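You operate a simulated robot arm through the tools that you are given. There is no shell and no other tool. Be economical: measure what you need, move in short steps, check, and stop when the job is done.

You are at the controls of a simulated robot arm. One attempt, no reset.

Task
Stop the orange press by its red button and reject the block inside.
Fine: heat knob to OFF, drawer out only once COOL lights, block into the orange tray, drawer shut, red button pulled out last.

The check looks at the end state, three seconds after you hand in, the way a careful person would. Anything else that was tipped, shoved, dropped, spilled or broken makes it a failure.

Robot
A 7-joint arm with a two-finger parallel gripper, fixed in place. Base frame: the origin is at the foot of the arm, x ahead of it, y to its left, z up; the work surface is at about z = 0.78. Units: m, rad, N and s.
With the tool pointing down near the work surface it reaches from about 0.34 to 0.78 m from the base axis. Its first joint turns from -2.897 to 2.897 rad. Payload 3.91 kg.
The tool frame sits at the grasp point between the pads (the TCP): z along the fingers, y along the line on which they close. The tips reach 0.03 m beyond it. The gripper opens to 0.11 m. The fingers are 0.02 m wide and 0.01 m thick; the gripper's body (0.048 by 0.112 m) begins 0.055 m behind the TCP.
Orientation is told as [roll, pitch, yaw] about the base's x, y, z axes, in that order, counted from this pose: with the fingers straight down and closing along the base's y, the tool's x points along the base's -x, its y along +y and its z along -z.

Tools
- The arm moves only by the tool move_arm. Its argument "series" is one flat list of numbers, 7 for each row, row after row: the shift along the tool's x, y, z in m, then the turn, a rotation vector about the tool's x, y, z in rad, then the opening, from 0 (shut) to 1 (fully open). In form: [dx, dy, dz, wx, wy, wz, jaw, dx, dy, dz, wx, wy, wz, jaw, ...]. A call has 1 to 8 rows; each row is the pose to reach, as a shift and turn from the pose commanded when the call began, along the tool's axes at that moment. Rows are played at 5 a second. More than 0.05 m and 0.15 rad between two rows, or a gripper value outside its range, and nothing of the call is played. A pose out of reach is approached as far as the arm can. The call stops where the force on the tool passes 40 N (or 10 N more than at its start, if that is more) or the arm is blocked; 0.2 s more then pass. Each finger travels about 0.153 m/s and halts on what it meets, pressing with about 37 N; the grip force reading is that of the motor and also rises with nothing between the fingers. The clock runs only during rows and for 0.2 s after the last one: add rows that repeat a pose to give the fingers time. It gives the time, the measured TCP pose, the force on the tool (base axes), the opening and the grip force at its end, in the units of the frame above (readings bear some noise).
- Cameras (640 x 400 px; columns grow to the right, rows downward): "scene" is fixed at [0.3969, -0.5006, 1.3749]; the picture's right is [0.98, -0.22, 0.00], its down [-0.12, -0.53, -0.84] and it looks along [0.19, 0.82, -0.54] (base axes); focal length 331 px, centre (320, 200). "wrist" rides on the gripper at [0.077, 0.007, -0.115] in the tool frame; the picture's right is [-0.09, 1.00, 0.00], its down [-0.80, -0.07, -0.59] and it looks along [-0.59, -0.05, 0.80] (tool axes); focal length 270 px, centre (320, 200). There is no depth. A picture from a camera that has moved, and an enlarged one, comes with that camera's place and axes in the base frame and with its lens.
- snapshot(camera): a new picture of that camera. No time passes.
- slide_trunk(by): slides the trunk up (or, below 0, down) by that many m; the arm rides with it, the base frame stays. It gives what a move gives, with no picture.
- zoom(camera, box): a new picture of the part [left, top, right, bottom] of that camera's present view, enlarged. No time passes.
- finish_job(): hands the job in; it is judged then, once.

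Go step by step. Nothing tells you positions but the pictures and the camera data: compare them with the known pose of the tool, close in by small moves and look again before you grip or let go. The budget is 120 turns and 76 pictures, counting those below and the enlarged ones. Unless the task says otherwise, let go and move clear before handing in, and close with one line.

The tools are called after "Request:" as a command line: name --argument value ..., lists and objects as JSON in quotes. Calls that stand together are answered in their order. move_arm: Moves the arm, as the interface text tells. Its arguments: {"type":"object","properties":{"series":{"type":"array","items":{"type":"number"}}},"required":["series"]} The other tools are called the same way: slide_trunk (by) slides the trunk up or down; snapshot (camera) takes a picture; zoom (camera, box) takes an enlarged picture of a part of a camera's view; finish_job () hands the job in.

At the start:

```text
t: 0.0
position: [0.2825, 0.397, 1.0921]
ee_rot: [0.0, 0.001, 0.001]
wrist_force: [-0.3, 1.2, -0.8]
grip_width: 0.1099
grasp_force: 0.1
trunk travel left (down, up): [-0.55, 0.06]
```

scene: 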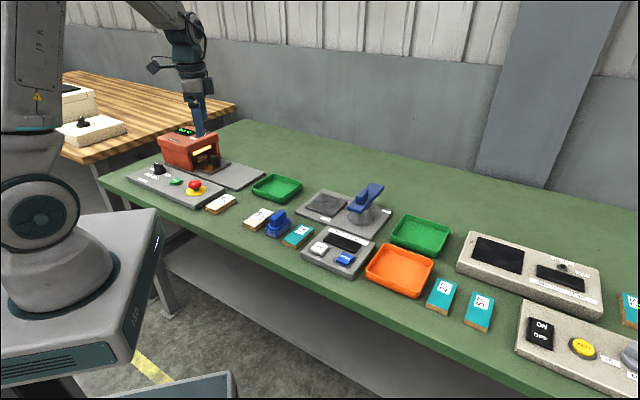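
wrist: 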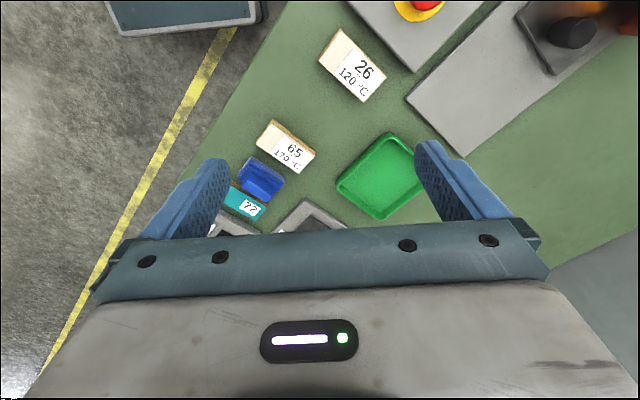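

I see an orange press at the far left of the bench with a control panel (knob, green button, red button) in front of it, and an orange tray to the right. I'll zoom in on both first.

Request:
zoom --camera "scene" --box '[110, 110, 270, 220]'

Request:
zoom --camera "scene" --box '[240, 160, 460, 310]'

```text
3.64 times, centred on (190, 165) of scene
camera zoom: at [0.3969, -0.5006, 1.3749], right [0.98, -0.22, 0.0], down [-0.12, -0.53, -0.84], along [0.19, 0.82, -0.54], focal length 1203 px, centre (793, 327)
```

zoom: 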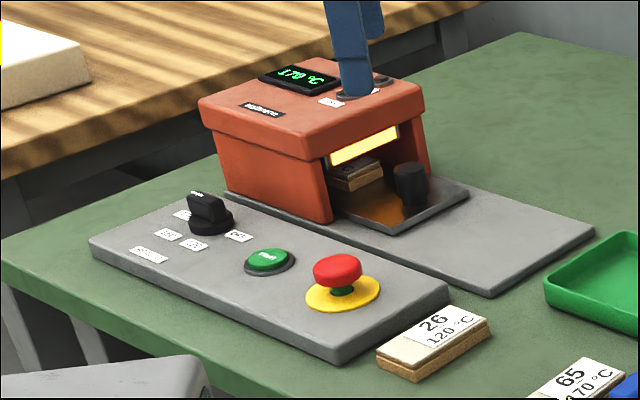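

```text
2.67 times, centred on (350, 235) of scene
camera zoom: at [0.3969, -0.5006, 1.3749], right [0.98, -0.22, 0.0], down [-0.12, -0.53, -0.84], along [0.19, 0.82, -0.54], focal length 882 px, centre (240, 107)
```

zoom: 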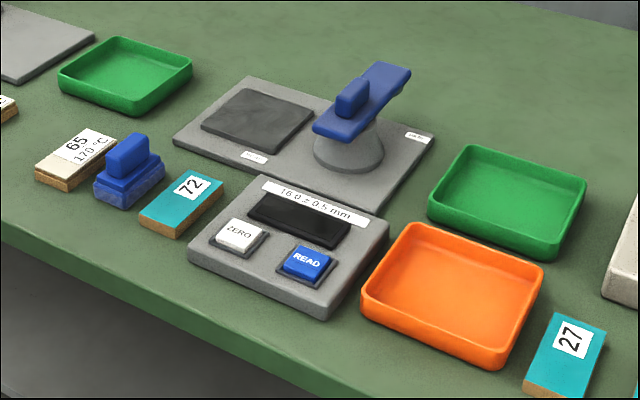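

The control panel runs diagonally, with its long direction about (0.74, -0.67), and the drawer opens that way. I'll turn the tool to line up with the panel and back off to view it with the wrist camera.

Request:
move_arm --series '[0.03, 0.007, 0, 0, 0, -0.14, 1, 0.06, 0.014, 0, 0, 0, -0.28, 1, 0.09, 0.02, 0, 0, 0, -0.42, 1, 0.12, 0.027, 0, 0, 0, -0.56, 1, 0.15, 0.034, 0, 0, 0, -0.7, 1, 0.18, 0.04, 0, 0, 0, -0.83, 1]'

Request:
snapshot --camera "wrist"

```text
t: 1.4
position: [0.104, 0.4375, 1.0913]
ee_rot: [0.002, 0.002, 0.834]
wrist_force: [0.2, 0.9, 0.4]
grip_width: 0.1101
grasp_force: 0.1
trunk travel left (down, up): [-0.55, 0.06]
```

```text
71 pictures are left
camera wrist: at [0.0471, 0.384, 1.2073], right [-0.68, 0.74, 0.0], down [0.59, 0.55, 0.59], along [0.44, 0.4, -0.8], focal length 270 px, centre (320, 200)
```

wrist: 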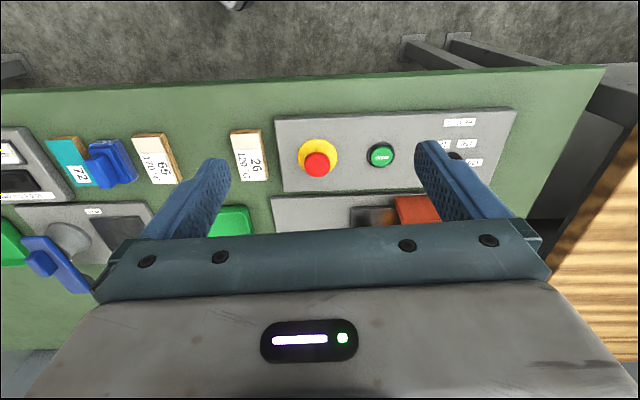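

The panel is now aligned: red button at about (0.208, 0.522), green button at (0.13, 0.59), knob at about (0.06, 0.67). I'll bring the closed gripper above the red button.

Request:
move_arm --series '[-0.0265, -0.004, 0.038, 0, 0, 0, 0.6, -0.053, -0.008, 0.076, 0, 0, 0, 0.2, -0.0795, -0.012, 0.114, 0, 0, 0, 0, -0.106, -0.016, 0.152, 0, 0, 0, 0, -0.1325, -0.0203, 0.19, 0, 0, 0, 0, -0.1325, -0.0203, 0.19, 0, 0, 0, 0]'

Request:
snapshot --camera "wrist"

Request:
zoom --camera "scene" --box '[110, 110, 270, 220]'

```text
t: 2.8
position: [0.2094, 0.5219, 0.9038]
ee_rot: [0.0, 0.001, 0.829]
wrist_force: [-0.1, -0.3, 0.4]
grip_width: 0.0002
grasp_force: 37.2
trunk travel left (down, up): [-0.55, 0.06]
```

```text
70 pictures are left
camera wrist: at [0.1524, 0.4693, 1.0198], right [-0.68, 0.74, 0.0], down [0.59, 0.54, 0.59], along [0.44, 0.4, -0.8], focal length 270 px, centre (320, 200)
```

wrist: 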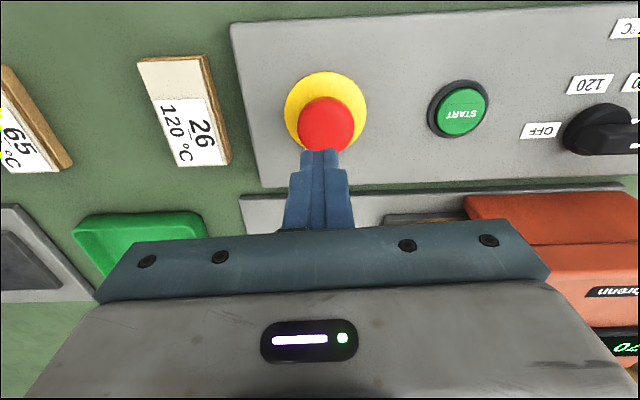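

```text
3.64 times, centred on (190, 165) of scene
camera zoom: at [0.3969, -0.5006, 1.3749], right [0.98, -0.22, 0.0], down [-0.12, -0.53, -0.84], along [0.19, 0.82, -0.54], focal length 1203 px, centre (793, 327)
```

zoom: 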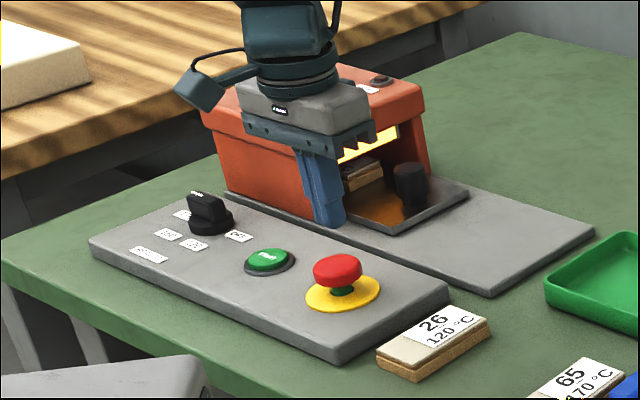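

The button's centre is at about (0.203, 0.522), with its top at z≈0.833. I'll correct the small offset and press down until it resists.

Request:
move_arm --series '[0.0043, 0.0047, 0.03, 0, 0, 0, 0, 0.0043, 0.0047, 0.04, 0, 0, 0, 0, 0.0043, 0.0047, 0.045, 0, 0, 0, 0, 0.0043, 0.0047, 0.05, 0, 0, 0, 0, 0.0043, 0.0047, 0.055, 0, 0, 0, 0]'

Request:
zoom --camera "scene" --box '[110, 110, 270, 220]'

```text
t: 4.0
position: [0.1999, 0.5219, 0.8586]
ee_rot: [0.004, -0.012, 0.831]
wrist_force: [-3.5, -11.1, 28.6]
grip_width: 0.0
grasp_force: 37.4
trunk travel left (down, up): [-0.55, 0.06]
stopped in row 5: the force on the tool passed its limit (the readings are from after the stop); the commanded pose is now the measured one
```

```text
3.64 times, centred on (190, 165) of scene
camera zoom: at [0.3969, -0.5006, 1.3749], right [0.98, -0.22, 0.0], down [-0.12, -0.53, -0.84], along [0.19, 0.82, -0.54], focal length 1203 px, centre (793, 327)
```

zoom: 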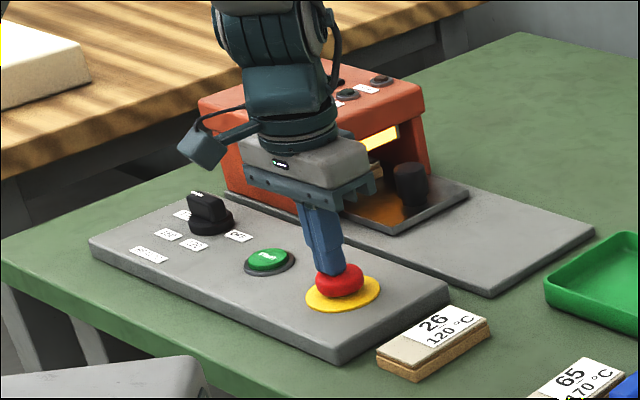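

The button looks pressed in. I'll lift and check that it latched.

Request:
move_arm --series '[0, 0, -0.03, 0, 0, 0, 0, 0, 0, -0.07, 0, 0, 0, 0]'

Request:
zoom --camera "scene" --box '[110, 110, 270, 220]'

Request:
snapshot --camera "wrist"

```text
t: 4.6
position: [0.2019, 0.5206, 0.9257]
ee_rot: [0.004, -0.005, 0.832]
wrist_force: [-0.2, 0.0, -0.4]
grip_width: 0.0
grasp_force: 36.7
trunk travel left (down, up): [-0.55, 0.06]
```

```text
3.64 times, centred on (190, 165) of scene
camera zoom: at [0.3969, -0.5006, 1.3749], right [0.98, -0.22, 0.0], down [-0.12, -0.53, -0.84], along [0.19, 0.82, -0.54], focal length 1203 px, centre (793, 327)
```

zoom: 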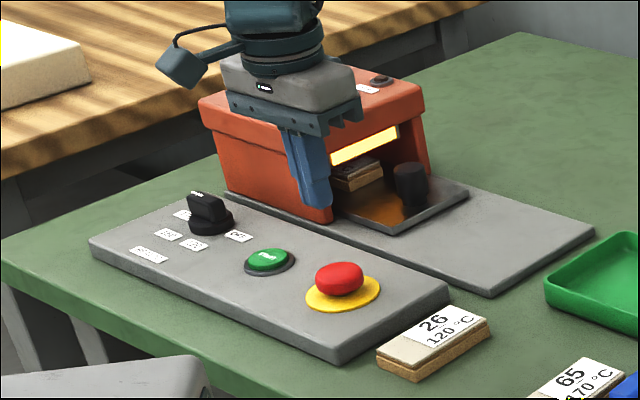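

```text
66 pictures are left
camera wrist: at [0.1451, 0.4679, 1.0402], right [-0.68, 0.74, 0.0], down [0.59, 0.54, 0.6], along [0.44, 0.41, -0.8], focal length 270 px, centre (320, 200)
```

wrist: 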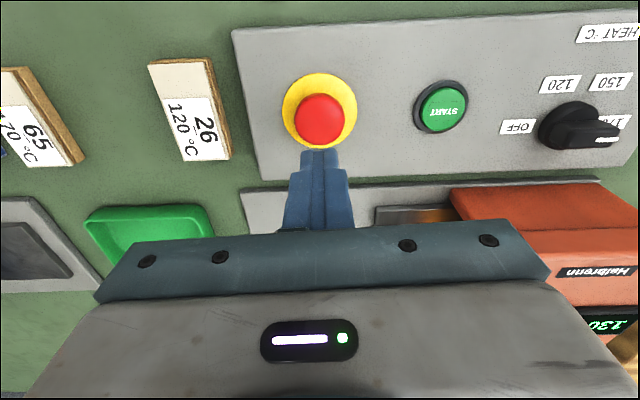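

The red button latched and the temperature is dropping (130). The heat knob points at 170, with OFF on the opposite side, so I'll move over to look at it with the gripper open.

Request:
move_arm --series '[0.006, 0.0425, -0.03, 0, 0, 0, 0.5, 0.012, 0.085, -0.034, 0, 0, 0, 1, 0.018, 0.1275, -0.034, 0, 0, 0, 1, 0.025, 0.17, -0.034, 0, 0, 0, 1, 0.0307, 0.2125, -0.034, 0, 0, 0, 1]'

Request:
snapshot --camera "wrist"

```text
refused: row 1 steps farther than a row can; nothing moved
```

```text
65 pictures are left
camera wrist: at [0.1451, 0.4679, 1.0402], right [-0.68, 0.74, 0.0], down [0.59, 0.54, 0.6], along [0.44, 0.41, -0.8], focal length 270 px, centre (320, 200)
```

wrist: 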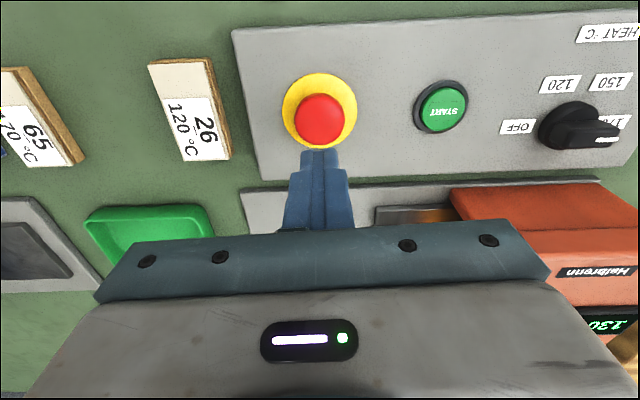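

The first row stepped too far, so nothing moved. I'll send the same move with smaller steps.

Request:
move_arm --series '[0.006, 0.035, -0.02, 0, 0, 0, 0.5, 0.012, 0.08, -0.034, 0, 0, 0, 1, 0.018, 0.125, -0.034, 0, 0, 0, 1, 0.025, 0.17, -0.034, 0, 0, 0, 1, 0.0307, 0.2125, -0.034, 0, 0, 0, 1]'

Request:
snapshot --camera "wrist"

```text
t: 5.8
position: [0.0219, 0.6419, 0.9557]
ee_rot: [0.003, -0.006, 0.83]
wrist_force: [-0.1, -0.6, -0.4]
grip_width: 0.11
grasp_force: 0.0
trunk travel left (down, up): [-0.55, 0.06]
```

```text
64 pictures are left
camera wrist: at [-0.0356, 0.5902, 1.0704], right [-0.68, 0.74, 0.0], down [0.59, 0.54, 0.6], along [0.44, 0.41, -0.8], focal length 270 px, centre (320, 200)
```

wrist: 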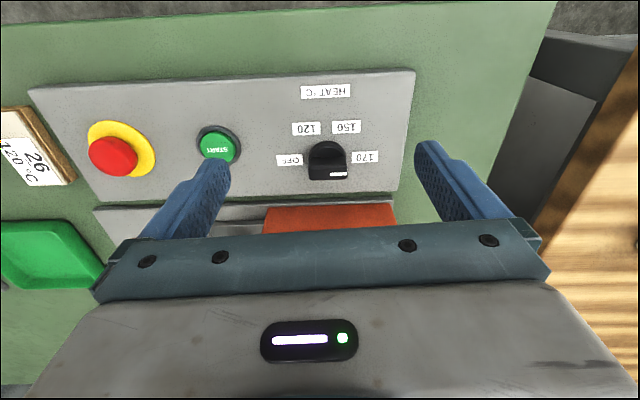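

Request:
zoom --camera "wrist" --box '[260, 100, 390, 200]'

```text
4.00 times, centred on (325, 150) of wrist
camera zoom: at [-0.0356, 0.5902, 1.0704], right [-0.68, 0.74, 0.0], down [0.59, 0.54, 0.6], along [0.44, 0.41, -0.8], focal length 1081 px, centre (300, 400)
```

zoom: 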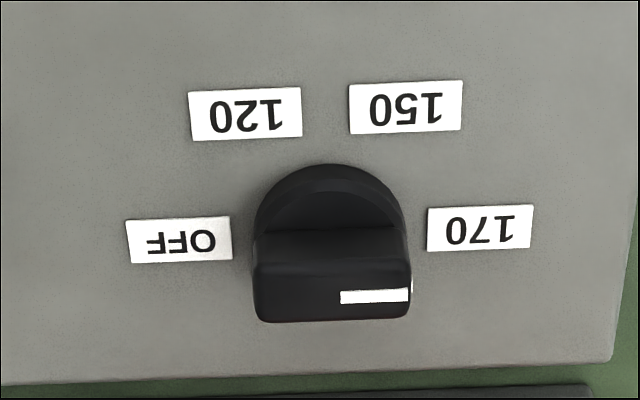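

The bar on the knob lies along the panel with its mark at 170, and OFF is about 180° counter-clockwise. The knob centre is at about (0.064, 0.692) with its top at z≈0.834. I'll move above it and turn the tool so the fingers close across the bar.

Request:
move_arm --series '[-0.009, 0.0004, 0, 0, 0, 0.14, 0.7, -0.018, 0.0008, 0, 0, 0, 0.28, 0.4, -0.027, 0.0012, 0, 0, 0, 0.42, 0.4, -0.036, 0.0016, 0, 0, 0, 0.56, 0.4, -0.045, 0.002, 0, 0, 0, 0.7, 0.4, -0.054, 0.0024, 0, 0, 0, 0.84, 0.4, -0.06, 0.0026, 0, 0, 0, 0.98, 0.4, -0.0653, 0.0028, 0, 0, 0, 1.12, 0.4]'

Request:
move_arm --series '[0, 0, 0, 0, 0, 0.15, 0.4, 0, 0, 0, 0, 0, 0.3, 0.4, 0, 0, 0, 0, 0, 0.45, 0.4, 0, 0, 0, 0, 0, 0.45, 0.4]'

Request:
snapshot --camera "wrist"

Request:
zoom --camera "scene" --box '[110, 110, 270, 220]'

```text
t: 7.6
position: [0.0652, 0.6953, 0.9581]
ee_rot: [0.007, 0.0, -0.292]
wrist_force: [0.0, -0.1, 0.5]
grip_width: 0.0441
grasp_force: 0.1
trunk travel left (down, up): [-0.55, 0.06]
```

```text
t: 8.6
position: [0.0655, 0.6952, 0.9578]
ee_rot: [0.006, 0.005, -0.74]
wrist_force: [-0.7, -0.6, 0.2]
grip_width: 0.044
grasp_force: 0.1
trunk travel left (down, up): [-0.55, 0.06]
```

```text
62 pictures are left
camera wrist: at [0.0123, 0.7503, 1.0738], right [0.74, 0.68, 0.01], down [0.54, -0.6, 0.59], along [0.4, -0.43, -0.81], focal length 270 px, centre (320, 200)
```

wrist: 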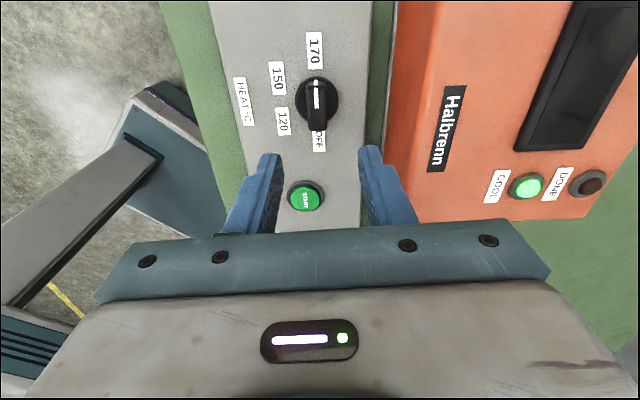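

```text
3.64 times, centred on (190, 165) of scene
camera zoom: at [0.3969, -0.5006, 1.3749], right [0.98, -0.22, 0.0], down [-0.12, -0.53, -0.84], along [0.19, 0.82, -0.54], focal length 1203 px, centre (793, 327)
```

zoom: 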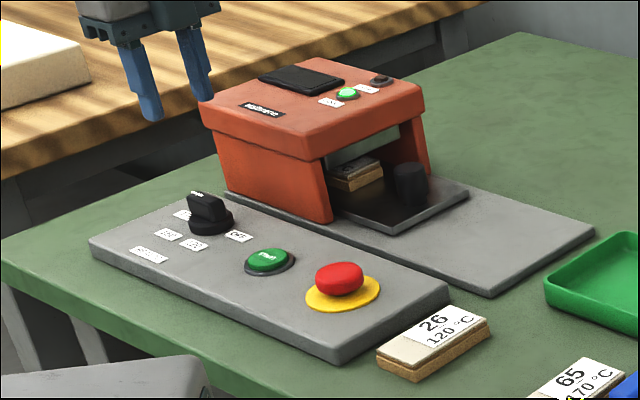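

COOL is already lit, and the fingers are now aligned across the bar. I'll zoom in on the knob to centre exactly.

Request:
zoom --camera "wrist" --box '[220, 30, 420, 160]'

```text
3.08 times, centred on (320, 95) of wrist
camera zoom: at [0.0123, 0.7503, 1.0738], right [0.74, 0.68, 0.01], down [0.54, -0.6, 0.59], along [0.4, -0.43, -0.81], focal length 832 px, centre (320, 523)
```

zoom: 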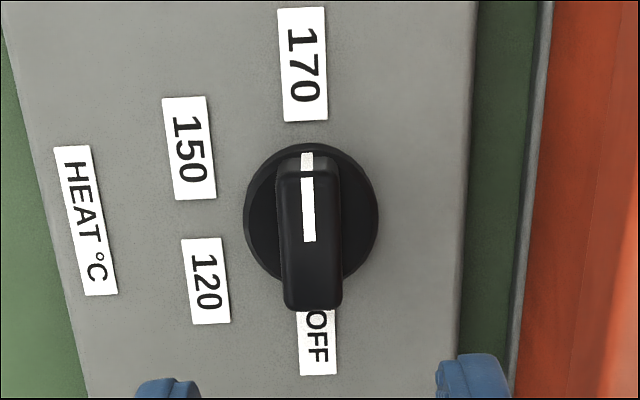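

I'll make a small centring shift and lower onto the bar, keeping the gripper body just above the press lid.

Request:
move_arm --series '[0.003, -0.0027, 0.04, 0, 0, 0, 0.4, 0.003, -0.0027, 0.08, 0, 0, 0, 0.4, 0.003, -0.0027, 0.095, 0, 0, 0, 0.4, 0.003, -0.0027, 0.104, 0, 0, 0, 0.4, 0.003, -0.0027, 0.104, 0, 0, 0, 0.4]'

Request:
snapshot --camera "wrist"

Request:
zoom --camera "scene" --box '[110, 110, 270, 220]'

```text
t: 9.8
position: [0.0608, 0.6941, 0.8518]
ee_rot: [0.008, 0.004, -0.739]
wrist_force: [-0.3, -0.7, -0.2]
grip_width: 0.0441
grasp_force: 0.1
trunk travel left (down, up): [-0.55, 0.06]
```

```text
59 pictures are left
camera wrist: at [0.0073, 0.7495, 0.9691], right [0.74, 0.68, 0.01], down [0.54, -0.6, 0.59], along [0.4, -0.43, -0.81], focal length 270 px, centre (320, 200)
```

wrist: 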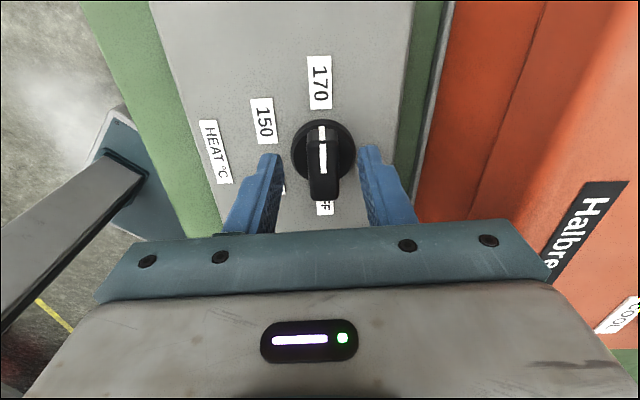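

```text
3.64 times, centred on (190, 165) of scene
camera zoom: at [0.3969, -0.5006, 1.3749], right [0.98, -0.22, 0.0], down [-0.12, -0.53, -0.84], along [0.19, 0.82, -0.54], focal length 1203 px, centre (793, 327)
```

zoom: 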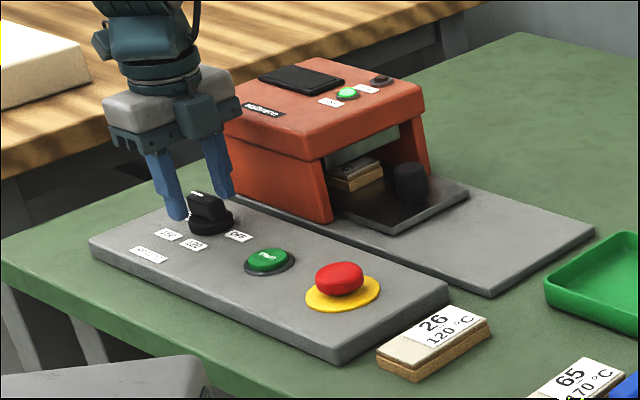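

The fingers straddle the bar. I'll close on it, then check.

Request:
move_arm --series '[0, 0, 0, 0, 0, 0, 0, 0, 0, 0, 0, 0, 0, 0]'

```text
t: 10.4
position: [0.0619, 0.6949, 0.8527]
ee_rot: [0.009, 0.003, -0.742]
wrist_force: [3.6, 11.4, -0.3]
grip_width: 0.0179
grasp_force: 45.3
trunk travel left (down, up): [-0.55, 0.06]
```

It has a firm hold at 18 mm. I'll rotate counter-clockwise in steps.

Request:
move_arm --series '[0, 0.001, 0, 0, 0, -0.12, 0, 0, 0.001, 0, 0, 0, -0.26, 0, 0, 0.001, 0, 0, 0, -0.4, 0, 0, 0.001, 0, 0, 0, -0.54, 0, 0, 0.001, 0, 0, 0, -0.68, 0, 0, 0.001, 0, 0, 0, -0.82, 0]'

Request:
snapshot --camera "wrist"

```text
t: 11.8
position: [0.061, 0.6933, 0.8533]
ee_rot: [0.003, -0.002, 0.085]
wrist_force: [-2.7, -17.9, -6.2]
grip_width: 0.0178
grasp_force: 44.6
trunk travel left (down, up): [-0.55, 0.06]
```

```text
57 pictures are left
camera wrist: at [-0.0173, 0.6929, 0.9688], right [0.0, 1.0, 0.0], down [0.8, 0.0, 0.6], along [0.6, 0.0, -0.8], focal length 270 px, centre (320, 200)
```

wrist: 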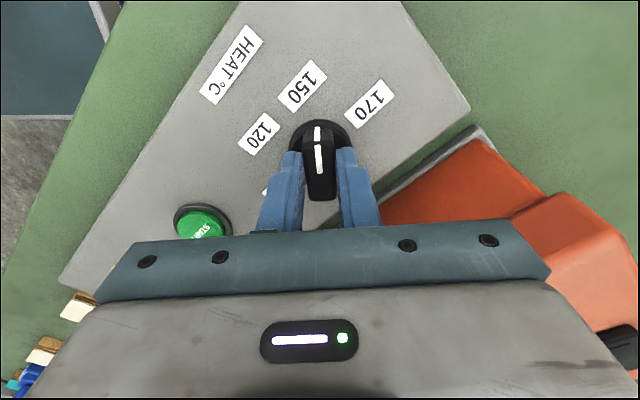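

The knob is turning with the gripper. I'll continue.

Request:
move_arm --series '[0, -0.001, 0, 0, 0, -0.14, 0, 0, -0.001, 0, 0, 0, -0.28, 0, 0, -0.001, 0, 0, 0, -0.42, 0, 0, -0.001, 0, 0, 0, -0.56, 0, 0, -0.001, 0, 0, 0, -0.7, 0, 0, -0.001, 0, 0, 0, -0.84, 0, 0, -0.001, 0, 0, 0, -0.98, 0, 0, -0.001, 0, 0, 0, -1.12, 0]'

Request:
snapshot --camera "wrist"

```text
t: 13.6
position: [0.0626, 0.6895, 0.8529]
ee_rot: [0.0, -0.003, 1.203]
wrist_force: [-4.1, -29.8, -15.0]
grip_width: 0.0179
grasp_force: 45.0
trunk travel left (down, up): [-0.55, 0.06]
```

```text
56 pictures are left
camera wrist: at [0.0279, 0.6207, 0.969], right [-0.9, 0.44, 0.0], down [0.35, 0.72, 0.6], along [0.26, 0.53, -0.8], focal length 270 px, centre (320, 200)
```

wrist: 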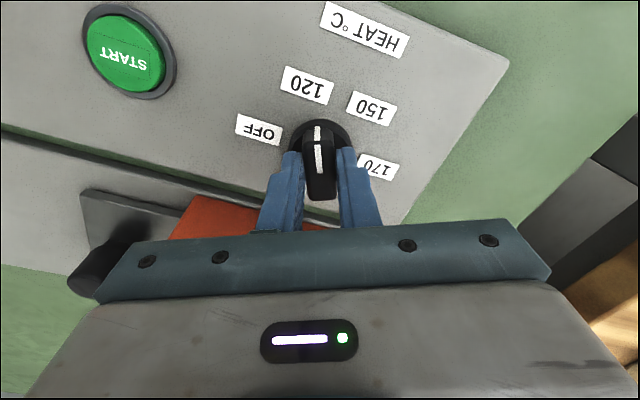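

The mark has passed 120 and is heading for OFF. I'll relieve the side force a little and continue.

Request:
move_arm --series '[0.003, -0.001, 0.001, 0, 0, -0.1, 0, 0.003, -0.001, 0.001, 0, 0, -0.24, 0, 0.003, -0.001, 0.001, 0, 0, -0.38, 0, 0.003, -0.001, 0.001, 0, 0, -0.52, 0, 0.003, -0.001, 0.001, 0, 0, -0.66, 0, 0.003, -0.001, 0.001, 0, 0, -0.8, 0]'

Request:
snapshot --camera "wrist"

```text
t: 15.0
position: [0.0646, 0.6905, 0.8541]
ee_rot: [-0.007, -0.008, 2.002]
wrist_force: [4.4, -11.4, -10.4]
grip_width: 0.018
grasp_force: 45.0
trunk travel left (down, up): [-0.55, 0.06]
```

```text
55 pictures are left
camera wrist: at [0.09, 0.6164, 0.9686], right [-0.94, -0.34, -0.01], down [-0.27, 0.75, 0.6], along [-0.2, 0.57, -0.8], focal length 270 px, centre (320, 200)
```

wrist: 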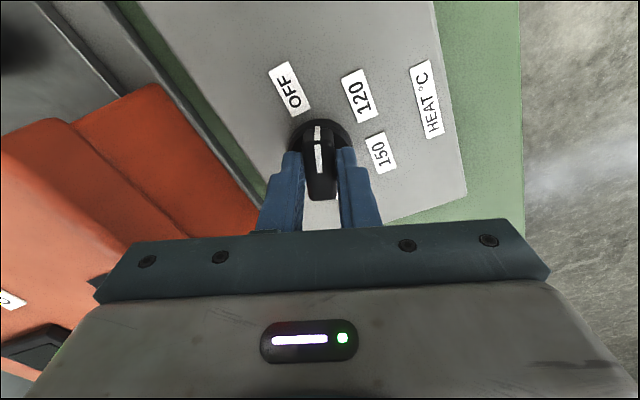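

Request:
move_arm --series '[0.001, 0, 0.0, 0, 0, -0.13, 0, 0.001, 0, 0.0, 0, 0, -0.26, 0, 0.001, 0, 0.0, 0, 0, -0.4, 0, 0.001, 0, 0.0, 0, 0, -0.4, 0]'

Request:
snapshot --camera "wrist"

```text
t: 16.0
position: [0.0651, 0.6901, 0.8527]
ee_rot: [-0.009, -0.005, 2.401]
wrist_force: [16.3, 7.2, -1.0]
grip_width: 0.0182
grasp_force: 45.0
trunk travel left (down, up): [-0.55, 0.06]
```

```text
54 pictures are left
camera wrist: at [0.1169, 0.6325, 0.9688], right [-0.74, -0.67, -0.01], down [-0.54, 0.59, 0.6], along [-0.4, 0.45, -0.8], focal length 270 px, centre (320, 200)
```

wrist: 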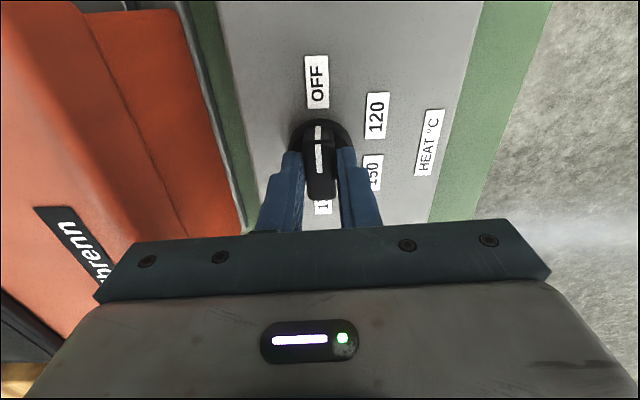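

The mark points at OFF. I'll release, rise straight up and check.

Request:
move_arm --series '[0, 0, 0, 0, 0, 0, 0.35, 0, 0, 0, 0, 0, 0, 0.35, 0, 0, -0.04, 0, 0, 0, 0.35, 0, 0, -0.08, 0, 0, 0, 0.35, 0, 0, -0.12, 0, 0, 0, 0.35, 0, 0, -0.16, 0, 0, 0, 0.35]'

Request:
zoom --camera "wrist" --box '[170, 0, 470, 200]'

Request:
zoom --camera "scene" --box '[110, 110, 270, 220]'

```text
t: 17.4
position: [0.0584, 0.6883, 1.0127]
ee_rot: [-0.005, -0.003, 2.4]
wrist_force: [0.5, -0.6, 0.2]
grip_width: 0.0386
grasp_force: 0.0
trunk travel left (down, up): [-0.55, 0.06]
```

```text
2.00 times, centred on (320, 100) of wrist
camera zoom: at [0.1108, 0.6307, 1.1276], right [-0.74, -0.68, -0.01], down [-0.55, 0.59, 0.6], along [-0.4, 0.44, -0.8], focal length 541 px, centre (320, 400)
```

zoom: 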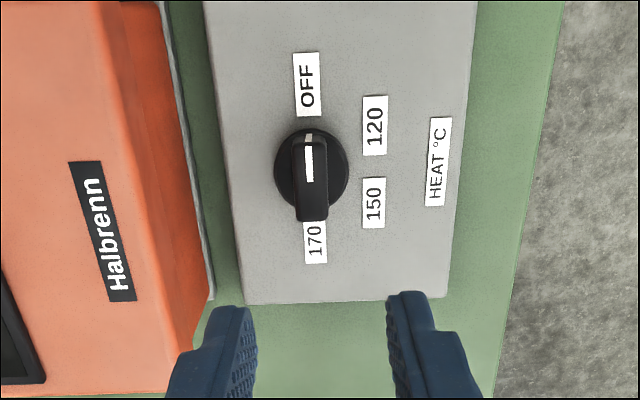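

```text
3.64 times, centred on (190, 165) of scene
camera zoom: at [0.3969, -0.5006, 1.3749], right [0.98, -0.22, 0.0], down [-0.12, -0.53, -0.84], along [0.19, 0.82, -0.54], focal length 1203 px, centre (793, 327)
```

zoom: 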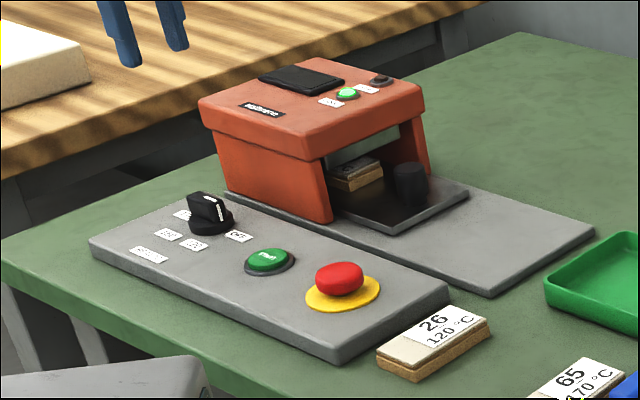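

The knob is at OFF and COOL is lit. The drawer handle, a black cylinder, is at about (0.263, 0.697) with its top at z≈0.84. I'll move to a spot in front of the press and look in.

Request:
move_arm --series '[0.0375, -0.0242, 0, 0, 0, 0, 0.5, 0.075, -0.0483, 0, 0, 0, 0, 0.6, 0.1125, -0.0725, 0, 0, 0, 0, 0.6, 0.15, -0.0967, 0, 0, 0, 0, 0.6, 0.1875, -0.121, 0, 0, 0, 0, 0.6, 0.225, -0.145, 0, 0, 0, 0, 0.6, 0.225, -0.145, 0.04, 0, 0, 0, 0.6, 0.225, -0.145, 0.07, 0, 0, 0, 0.6]'

Request:
snapshot --camera "wrist"

```text
t: 19.2
position: [0.3261, 0.6471, 0.9438]
ee_rot: [-0.006, -0.001, 2.402]
wrist_force: [-0.3, -0.3, -0.6]
grip_width: 0.0657
grasp_force: 0.2
trunk travel left (down, up): [-0.55, 0.06]
```

```text
51 pictures are left
camera wrist: at [0.3782, 0.5888, 1.0598], right [-0.74, -0.68, -0.01], down [-0.55, 0.59, 0.6], along [-0.4, 0.44, -0.8], focal length 270 px, centre (320, 200)
```

wrist: 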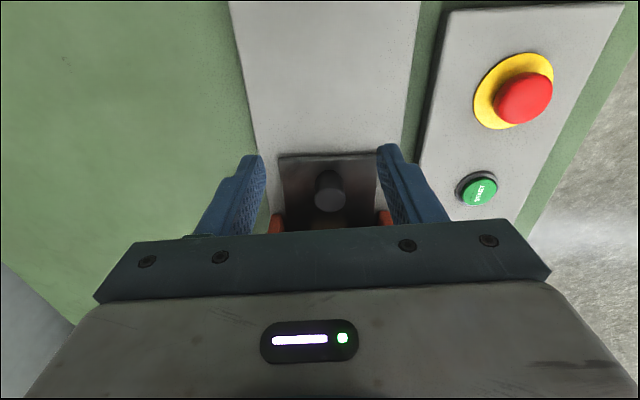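

The handle is at about (0.267, 0.695). I'll move over it and lower with the fingers on both sides of it.

Request:
move_arm --series '[-0.038, 0.003, 0.01, 0, 0, 0, 0.45, -0.076, 0.006, 0.02, 0, 0, 0, 0.45, -0.076, 0.006, 0.05, 0, 0, 0, 0.45, -0.076, 0.006, 0.05, 0, 0, 0, 0.45]'

Request:
snapshot --camera "wrist"

Request:
zoom --camera "scene" --box '[110, 110, 270, 220]'

```text
t: 20.2
position: [0.2627, 0.69, 0.8942]
ee_rot: [-0.006, -0.003, 2.399]
wrist_force: [0.0, 0.7, 0.6]
grip_width: 0.0494
grasp_force: 0.0
trunk travel left (down, up): [-0.55, 0.06]
```

```text
50 pictures are left
camera wrist: at [0.315, 0.6327, 1.0091], right [-0.74, -0.68, -0.01], down [-0.54, 0.59, 0.6], along [-0.4, 0.44, -0.8], focal length 270 px, centre (320, 200)
```

wrist: 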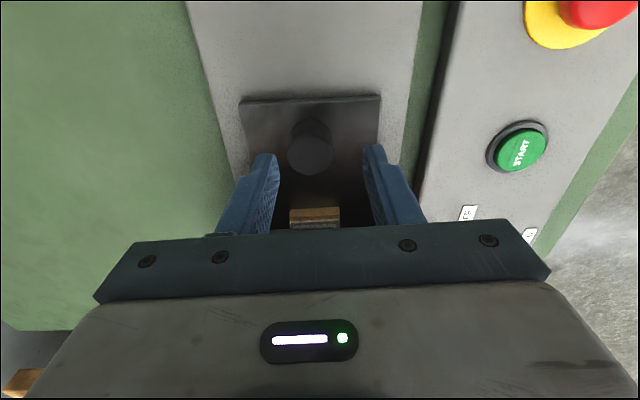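

```text
3.64 times, centred on (190, 165) of scene
camera zoom: at [0.3969, -0.5006, 1.3749], right [0.98, -0.22, 0.0], down [-0.12, -0.53, -0.84], along [0.19, 0.82, -0.54], focal length 1203 px, centre (793, 327)
```

zoom: 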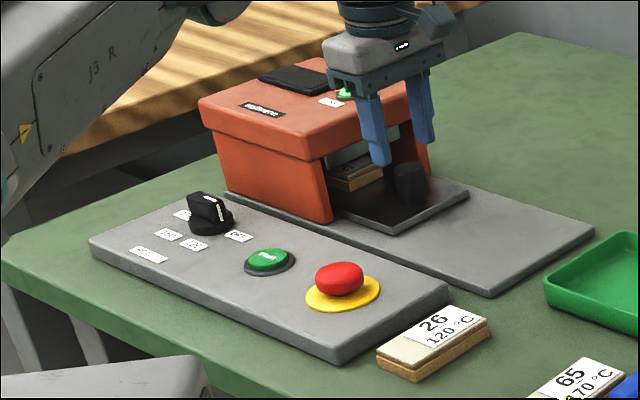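

I'll make a small centring correction and then lower.

Request:
move_arm --series '[-0.004, -0.006, 0.02, 0, 0, 0, 0.45, -0.004, -0.006, 0.04, 0, 0, 0, 0.45, -0.004, -0.006, 0.053, 0, 0, 0, 0.45, -0.004, -0.006, 0.053, 0, 0, 0, 0.45]'

Request:
snapshot --camera "wrist"

Request:
zoom --camera "scene" --box '[110, 110, 270, 220]'

```text
t: 21.2
position: [0.266, 0.6957, 0.8395]
ee_rot: [-0.006, -0.004, 2.402]
wrist_force: [-0.5, -0.1, -1.1]
grip_width: 0.0494
grasp_force: 0.0
trunk travel left (down, up): [-0.55, 0.06]
```

```text
48 pictures are left
camera wrist: at [0.3174, 0.6378, 0.9554], right [-0.74, -0.68, -0.01], down [-0.55, 0.59, 0.6], along [-0.4, 0.44, -0.8], focal length 270 px, centre (320, 200)
```

wrist: 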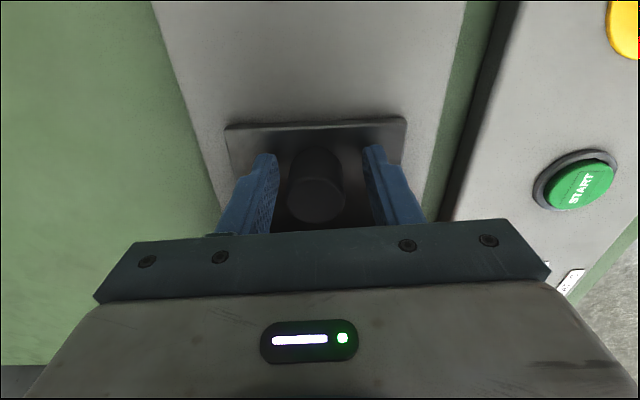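

```text
3.64 times, centred on (190, 165) of scene
camera zoom: at [0.3969, -0.5006, 1.3749], right [0.98, -0.22, 0.0], down [-0.12, -0.53, -0.84], along [0.19, 0.82, -0.54], focal length 1203 px, centre (793, 327)
```

zoom: 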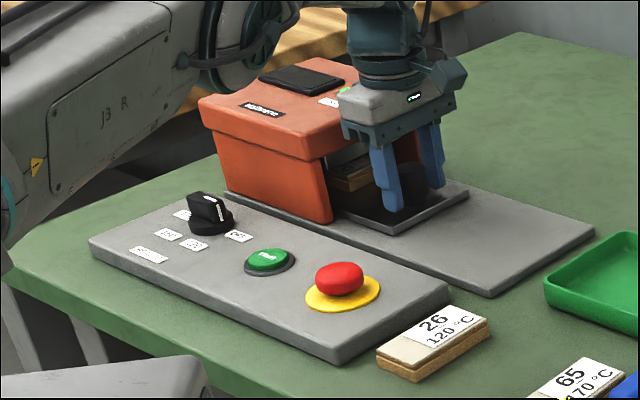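

The fingers straddle the handle. I'll close on it.

Request:
move_arm --series '[-0.003, 0, 0, 0, 0, 0, 0.45, -0.003, 0, 0, 0, 0, 0, 0, -0.003, 0, 0, 0, 0, 0, 0]'

```text
t: 22.0
position: [0.2659, 0.6993, 0.8391]
ee_rot: [-0.008, -0.003, 2.4]
wrist_force: [3.7, 7.1, -1.8]
grip_width: 0.0312
grasp_force: 45.0
trunk travel left (down, up): [-0.55, 0.06]
```

It is gripped at 31 mm. I'll pull the drawer out along the tool's +x.

Request:
move_arm --series '[0.01, 0, 0, 0, 0, 0, 0, 0.025, 0, 0, 0, 0, 0, 0, 0.04, 0, 0, 0, 0, 0, 0, 0.055, 0, 0, 0, 0, 0, 0, 0.07, 0, 0, 0, 0, 0, 0]'

Request:
zoom --camera "scene" --box '[110, 110, 270, 220]'

```text
t: 23.2
position: [0.3158, 0.6502, 0.84]
ee_rot: [-0.001, -0.003, 2.402]
wrist_force: [-7.3, -10.5, -3.0]
grip_width: 0.0315
grasp_force: 44.9
trunk travel left (down, up): [-0.55, 0.06]
```

```text
3.64 times, centred on (190, 165) of scene
camera zoom: at [0.3969, -0.5006, 1.3749], right [0.98, -0.22, 0.0], down [-0.12, -0.53, -0.84], along [0.19, 0.82, -0.54], focal length 1203 px, centre (793, 327)
```

zoom: 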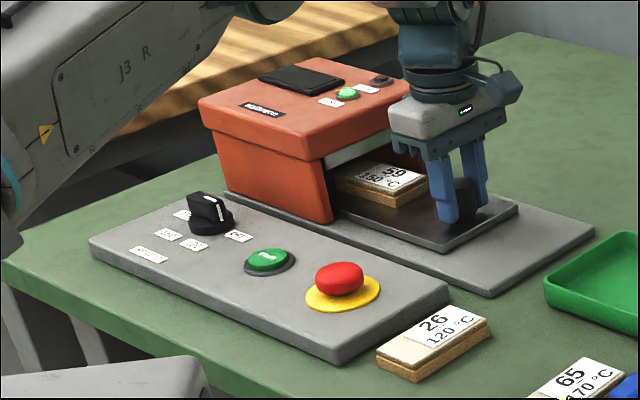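

The drawer is sliding and block 59 is coming out with it. I'll continue.

Request:
move_arm --series '[0.015, 0.001, 0, 0, 0, 0, 0, 0.03, 0.001, 0, 0, 0, 0, 0, 0.045, 0.001, 0, 0, 0, 0, 0, 0.06, 0.001, 0, 0, 0, 0, 0]'

Request:
zoom --camera "scene" --box '[110, 110, 270, 220]'

```text
t: 24.2
position: [0.3434, 0.6218, 0.8395]
ee_rot: [-0.004, -0.027, 2.409]
wrist_force: [-22.1, 18.9, -5.8]
grip_width: 0.0318
grasp_force: 45.2
trunk travel left (down, up): [-0.55, 0.06]
stopped in row 4: the force on the tool passed its limit (the readings are from after the stop); the commanded pose is now the measured one
```

```text
3.64 times, centred on (190, 165) of scene
camera zoom: at [0.3969, -0.5006, 1.3749], right [0.98, -0.22, 0.0], down [-0.12, -0.53, -0.84], along [0.19, 0.82, -0.54], focal length 1203 px, centre (793, 327)
```

zoom: 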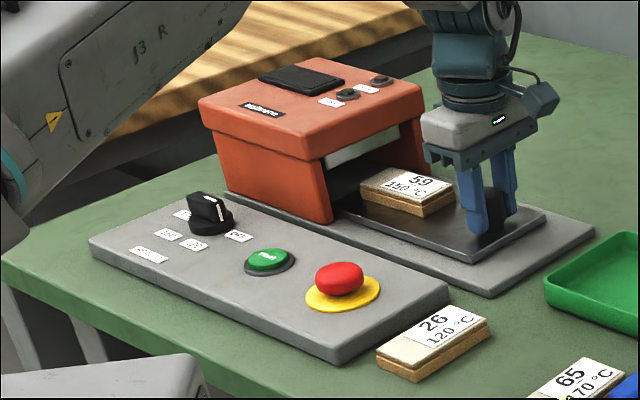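

The drawer is at its stop and the block is clear of the press. I'll release the handle and rise to look at the block.

Request:
move_arm --series '[-0.002, 0, 0, 0, 0, 0, 0.45, -0.002, 0, 0, 0, 0, 0, 0.45, -0.002, 0, -0.04, 0, 0, 0, 0.45, -0.002, 0, -0.08, 0, 0, 0, 0.8, -0.002, 0, -0.12, 0, 0, 0, 0.8]'

Request:
snapshot --camera "wrist"

Request:
zoom --camera "scene" --box '[160, 110, 320, 210]'

```text
t: 25.4
position: [0.3519, 0.6134, 0.9592]
ee_rot: [-0.007, -0.018, 2.404]
wrist_force: [-0.1, -0.6, 0.8]
grip_width: 0.088
grasp_force: 0.1
trunk travel left (down, up): [-0.55, 0.06]
```

```text
44 pictures are left
camera wrist: at [0.4053, 0.5552, 1.0735], right [-0.74, -0.68, -0.01], down [-0.54, 0.58, 0.61], along [-0.41, 0.45, -0.79], focal length 270 px, centre (320, 200)
```

wrist: 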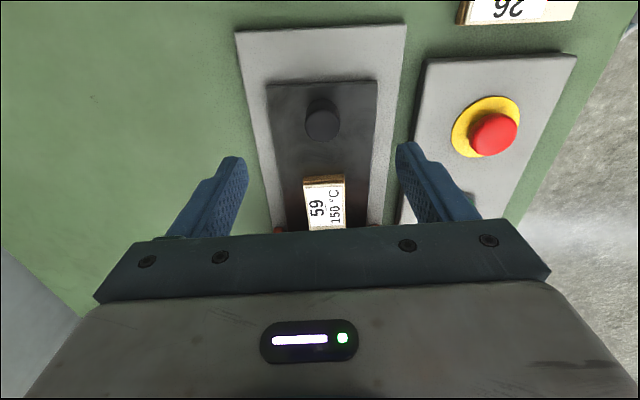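

```text
4.00 times, centred on (240, 160) of scene
camera zoom: at [0.3969, -0.5006, 1.3749], right [0.98, -0.22, 0.0], down [-0.12, -0.53, -0.84], along [0.19, 0.82, -0.54], focal length 1323 px, centre (640, 360)
```

zoom: 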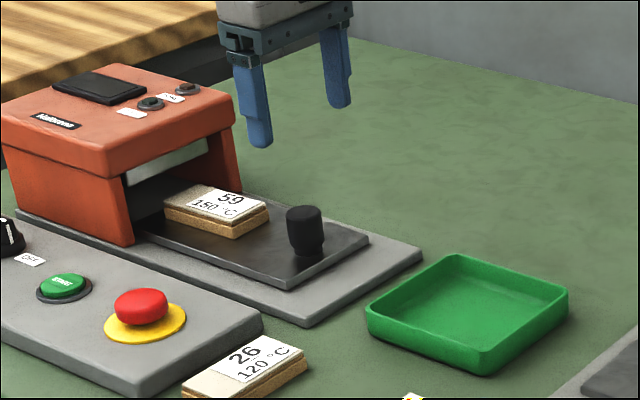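

The block's long axis lies along the drawer, so the same tool yaw grips across its width. I'll move over it, to about (0.265, 0.692).

Request:
move_arm --series '[-0.04, 0, 0, 0, 0, 0, 0.8, -0.08, 0, 0.01, 0, 0, 0, 0.7, -0.117, 0, 0.03, 0, 0, 0, 0.6, -0.117, 0, 0.04, 0, 0, 0, 0.6]'

Request:
snapshot --camera "wrist"

```text
t: 26.4
position: [0.2656, 0.6941, 0.9203]
ee_rot: [-0.008, -0.018, 2.403]
wrist_force: [-0.5, -0.4, 0.2]
grip_width: 0.0661
grasp_force: 0.1
trunk travel left (down, up): [-0.55, 0.06]
```

```text
42 pictures are left
camera wrist: at [0.3191, 0.6358, 1.035], right [-0.74, -0.68, -0.01], down [-0.54, 0.58, 0.61], along [-0.41, 0.45, -0.79], focal length 270 px, centre (320, 200)
```

wrist: 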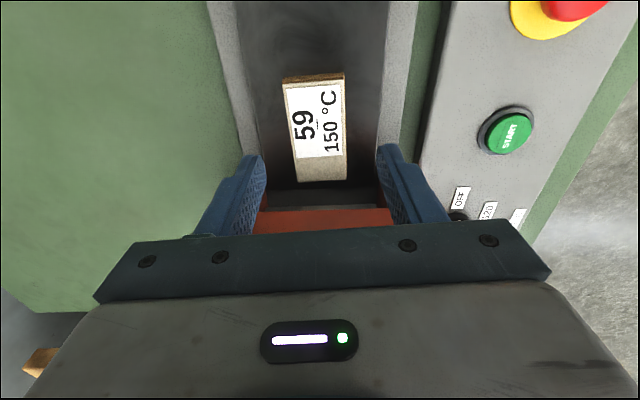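

The block is slightly off-centre sideways. I'll correct that, keep a bit forward of its middle to clear the press lid, and descend.

Request:
move_arm --series '[-0.002, -0.003, 0.03, 0, 0, 0, 0.6, -0.002, -0.003, 0.06, 0, 0, 0, 0.6, -0.002, -0.003, 0.075, 0, 0, 0, 0.6, -0.002, -0.003, 0.083, 0, 0, 0, 0.6, -0.002, -0.003, 0.083, 0, 0, 0, 0.6]'

Request:
snapshot --camera "wrist"

Request:
zoom --camera "scene" --box '[160, 110, 320, 210]'

```text
t: 27.6
position: [0.2652, 0.7013, 0.8391]
ee_rot: [-0.006, -0.015, 2.402]
wrist_force: [-0.3, -0.8, -0.3]
grip_width: 0.0658
grasp_force: 0.1
trunk travel left (down, up): [-0.55, 0.06]
```

```text
41 pictures are left
camera wrist: at [0.318, 0.6423, 0.9527], right [-0.74, -0.68, -0.01], down [-0.54, 0.58, 0.61], along [-0.41, 0.45, -0.79], focal length 270 px, centre (320, 200)
```

wrist: 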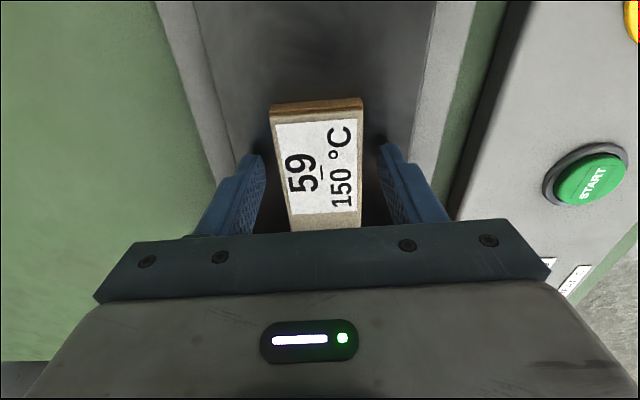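

```text
4.00 times, centred on (240, 160) of scene
camera zoom: at [0.3969, -0.5006, 1.3749], right [0.98, -0.22, 0.0], down [-0.12, -0.53, -0.84], along [0.19, 0.82, -0.54], focal length 1323 px, centre (640, 360)
```

zoom: 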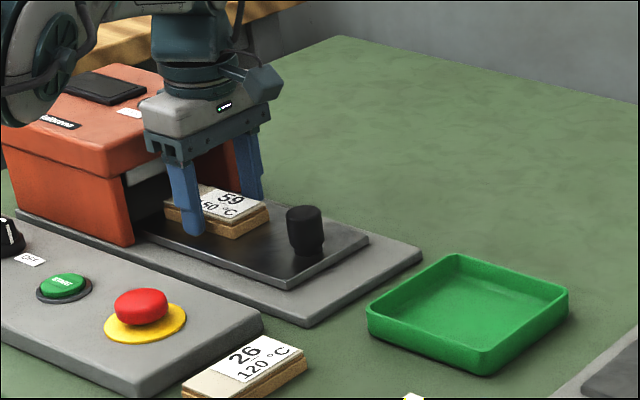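

The fingers are on both sides of the block. I'll go a touch lower, close, and lift slightly.

Request:
move_arm --series '[0, 0, 0.003, 0, 0, 0, 0.6, 0, 0, 0.003, 0, 0, 0, 0, 0, 0, 0.003, 0, 0, 0, 0]'

Request:
move_arm --series '[0.003, 0, -0.02, 0, 0, 0, 0, 0.006, 0, -0.06, 0, 0, 0, 0, 0.01, 0, -0.1, 0, 0, 0, 0, 0.01, 0, -0.14, 0, 0, 0, 0]'

Request:
snapshot --camera "wrist"

Request:
snapshot --camera "scene"

```text
t: 28.4
position: [0.2647, 0.6996, 0.8356]
ee_rot: [-0.008, -0.019, 2.402]
wrist_force: [-0.7, -0.1, 0.5]
grip_width: 0.0471
grasp_force: 37.2
trunk travel left (down, up): [-0.55, 0.06]
```

```text
t: 29.4
position: [0.2714, 0.6901, 0.9767]
ee_rot: [-0.006, -0.018, 2.402]
wrist_force: [0.4, 0.1, -0.2]
grip_width: 0.0001
grasp_force: 37.3
trunk travel left (down, up): [-0.55, 0.06]
```

```text
39 pictures are left
camera wrist: at [0.3245, 0.6321, 1.0916], right [-0.74, -0.68, -0.01], down [-0.54, 0.58, 0.61], along [-0.41, 0.45, -0.79], focal length 270 px, centre (320, 200)
```

wrist: 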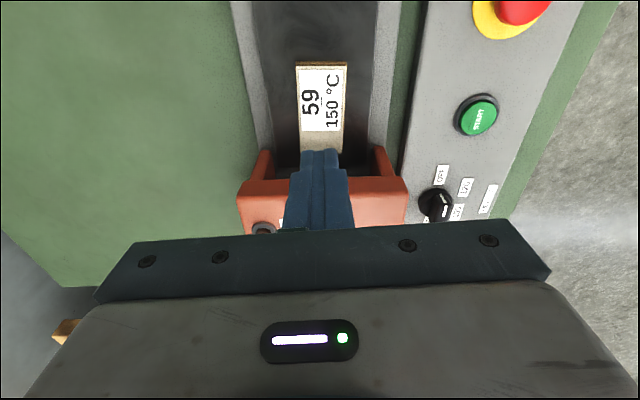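

```text
38 pictures are left
```

scene: 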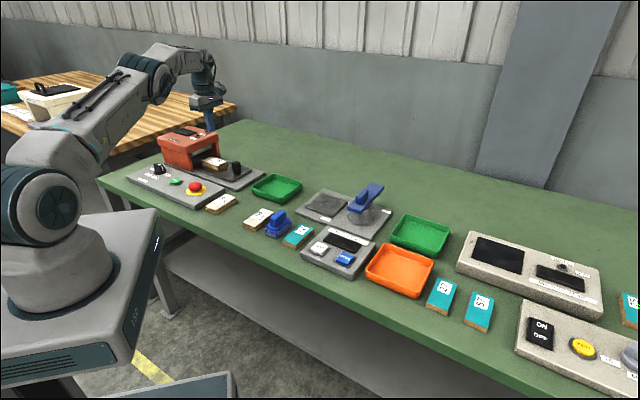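

The block slipped out of a shallow grip; it is still lying in the drawer. I'll measure its height better.

Request:
zoom --camera "wrist" --box '[220, 30, 420, 160]'

Request:
zoom --camera "scene" --box '[180, 140, 260, 190]'

```text
3.08 times, centred on (320, 95) of wrist
camera zoom: at [0.3245, 0.6321, 1.0916], right [-0.74, -0.68, -0.01], down [-0.54, 0.58, 0.61], along [-0.41, 0.45, -0.79], focal length 832 px, centre (320, 523)
```

zoom: 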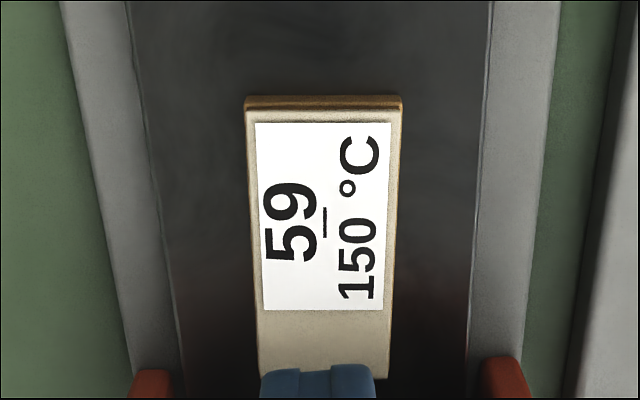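

```text
8.00 times, centred on (220, 165) of scene
camera zoom: at [0.3969, -0.5006, 1.3749], right [0.98, -0.22, 0.0], down [-0.12, -0.53, -0.84], along [0.19, 0.82, -0.54], focal length 2647 px, centre (1120, 480)
```

zoom: 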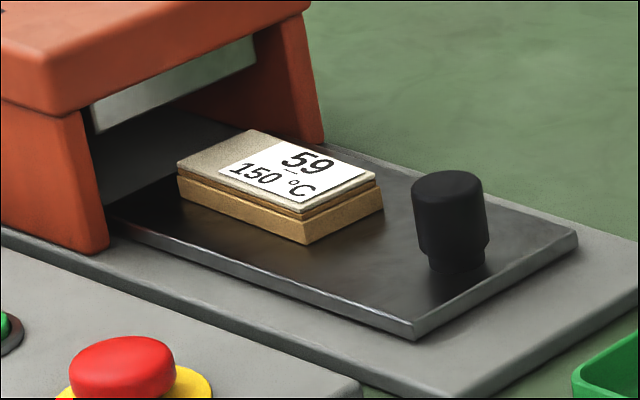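

The block's top is at about z=0.821 and it now sits square to the gripper. I'll retry a little deeper, give the fingers longer to close, then lift slowly.

Request:
move_arm --series '[-0.0115, -0.0026, 0, 0, 0, 0, 0.6, -0.0115, -0.0026, 0.04, 0, 0, 0, 0.6, -0.0115, -0.0026, 0.08, 0, 0, 0, 0.6, -0.0115, -0.0026, 0.12, 0, 0, 0, 0.6, -0.0115, -0.0026, 0.135, 0, 0, 0, 0.6, -0.0115, -0.0026, 0.142, 0, 0, 0, 0.6, -0.0115, -0.0026, 0.143, 0, 0, 0, 0.6]'

Request:
move_arm --series '[0, 0, 0, 0, 0, 0, 0, 0, 0, 0, 0, 0, 0, 0, 0, 0, 0, 0, 0, 0, 0, 0, 0, 0, 0, 0, 0, 0]'

Request:
snapshot --camera "wrist"

Request:
zoom --camera "scene" --box '[180, 140, 260, 190]'

```text
t: 31.0
position: [0.2656, 0.7014, 0.8353]
ee_rot: [-0.008, -0.017, 2.402]
wrist_force: [-0.3, -2.3, 6.5]
grip_width: 0.0669
grasp_force: 0.8
trunk travel left (down, up): [-0.55, 0.06]
```

```text
t: 32.0
position: [0.2644, 0.7019, 0.8338]
ee_rot: [-0.008, -0.017, 2.402]
wrist_force: [-4.7, -2.9, 10.0]
grip_width: 0.0474
grasp_force: 37.3
trunk travel left (down, up): [-0.55, 0.06]
```

```text
35 pictures are left
camera wrist: at [0.3169, 0.6427, 0.9487], right [-0.74, -0.68, -0.01], down [-0.54, 0.58, 0.61], along [-0.41, 0.45, -0.79], focal length 270 px, centre (320, 200)
```

wrist: 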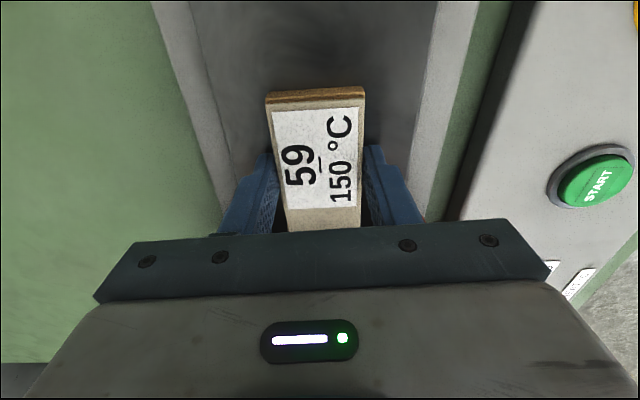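

```text
8.00 times, centred on (220, 165) of scene
camera zoom: at [0.3969, -0.5006, 1.3749], right [0.98, -0.22, 0.0], down [-0.12, -0.53, -0.84], along [0.19, 0.82, -0.54], focal length 2647 px, centre (1120, 480)
```

zoom: 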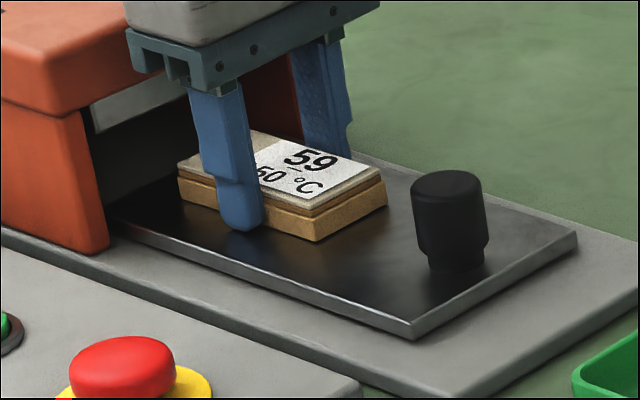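

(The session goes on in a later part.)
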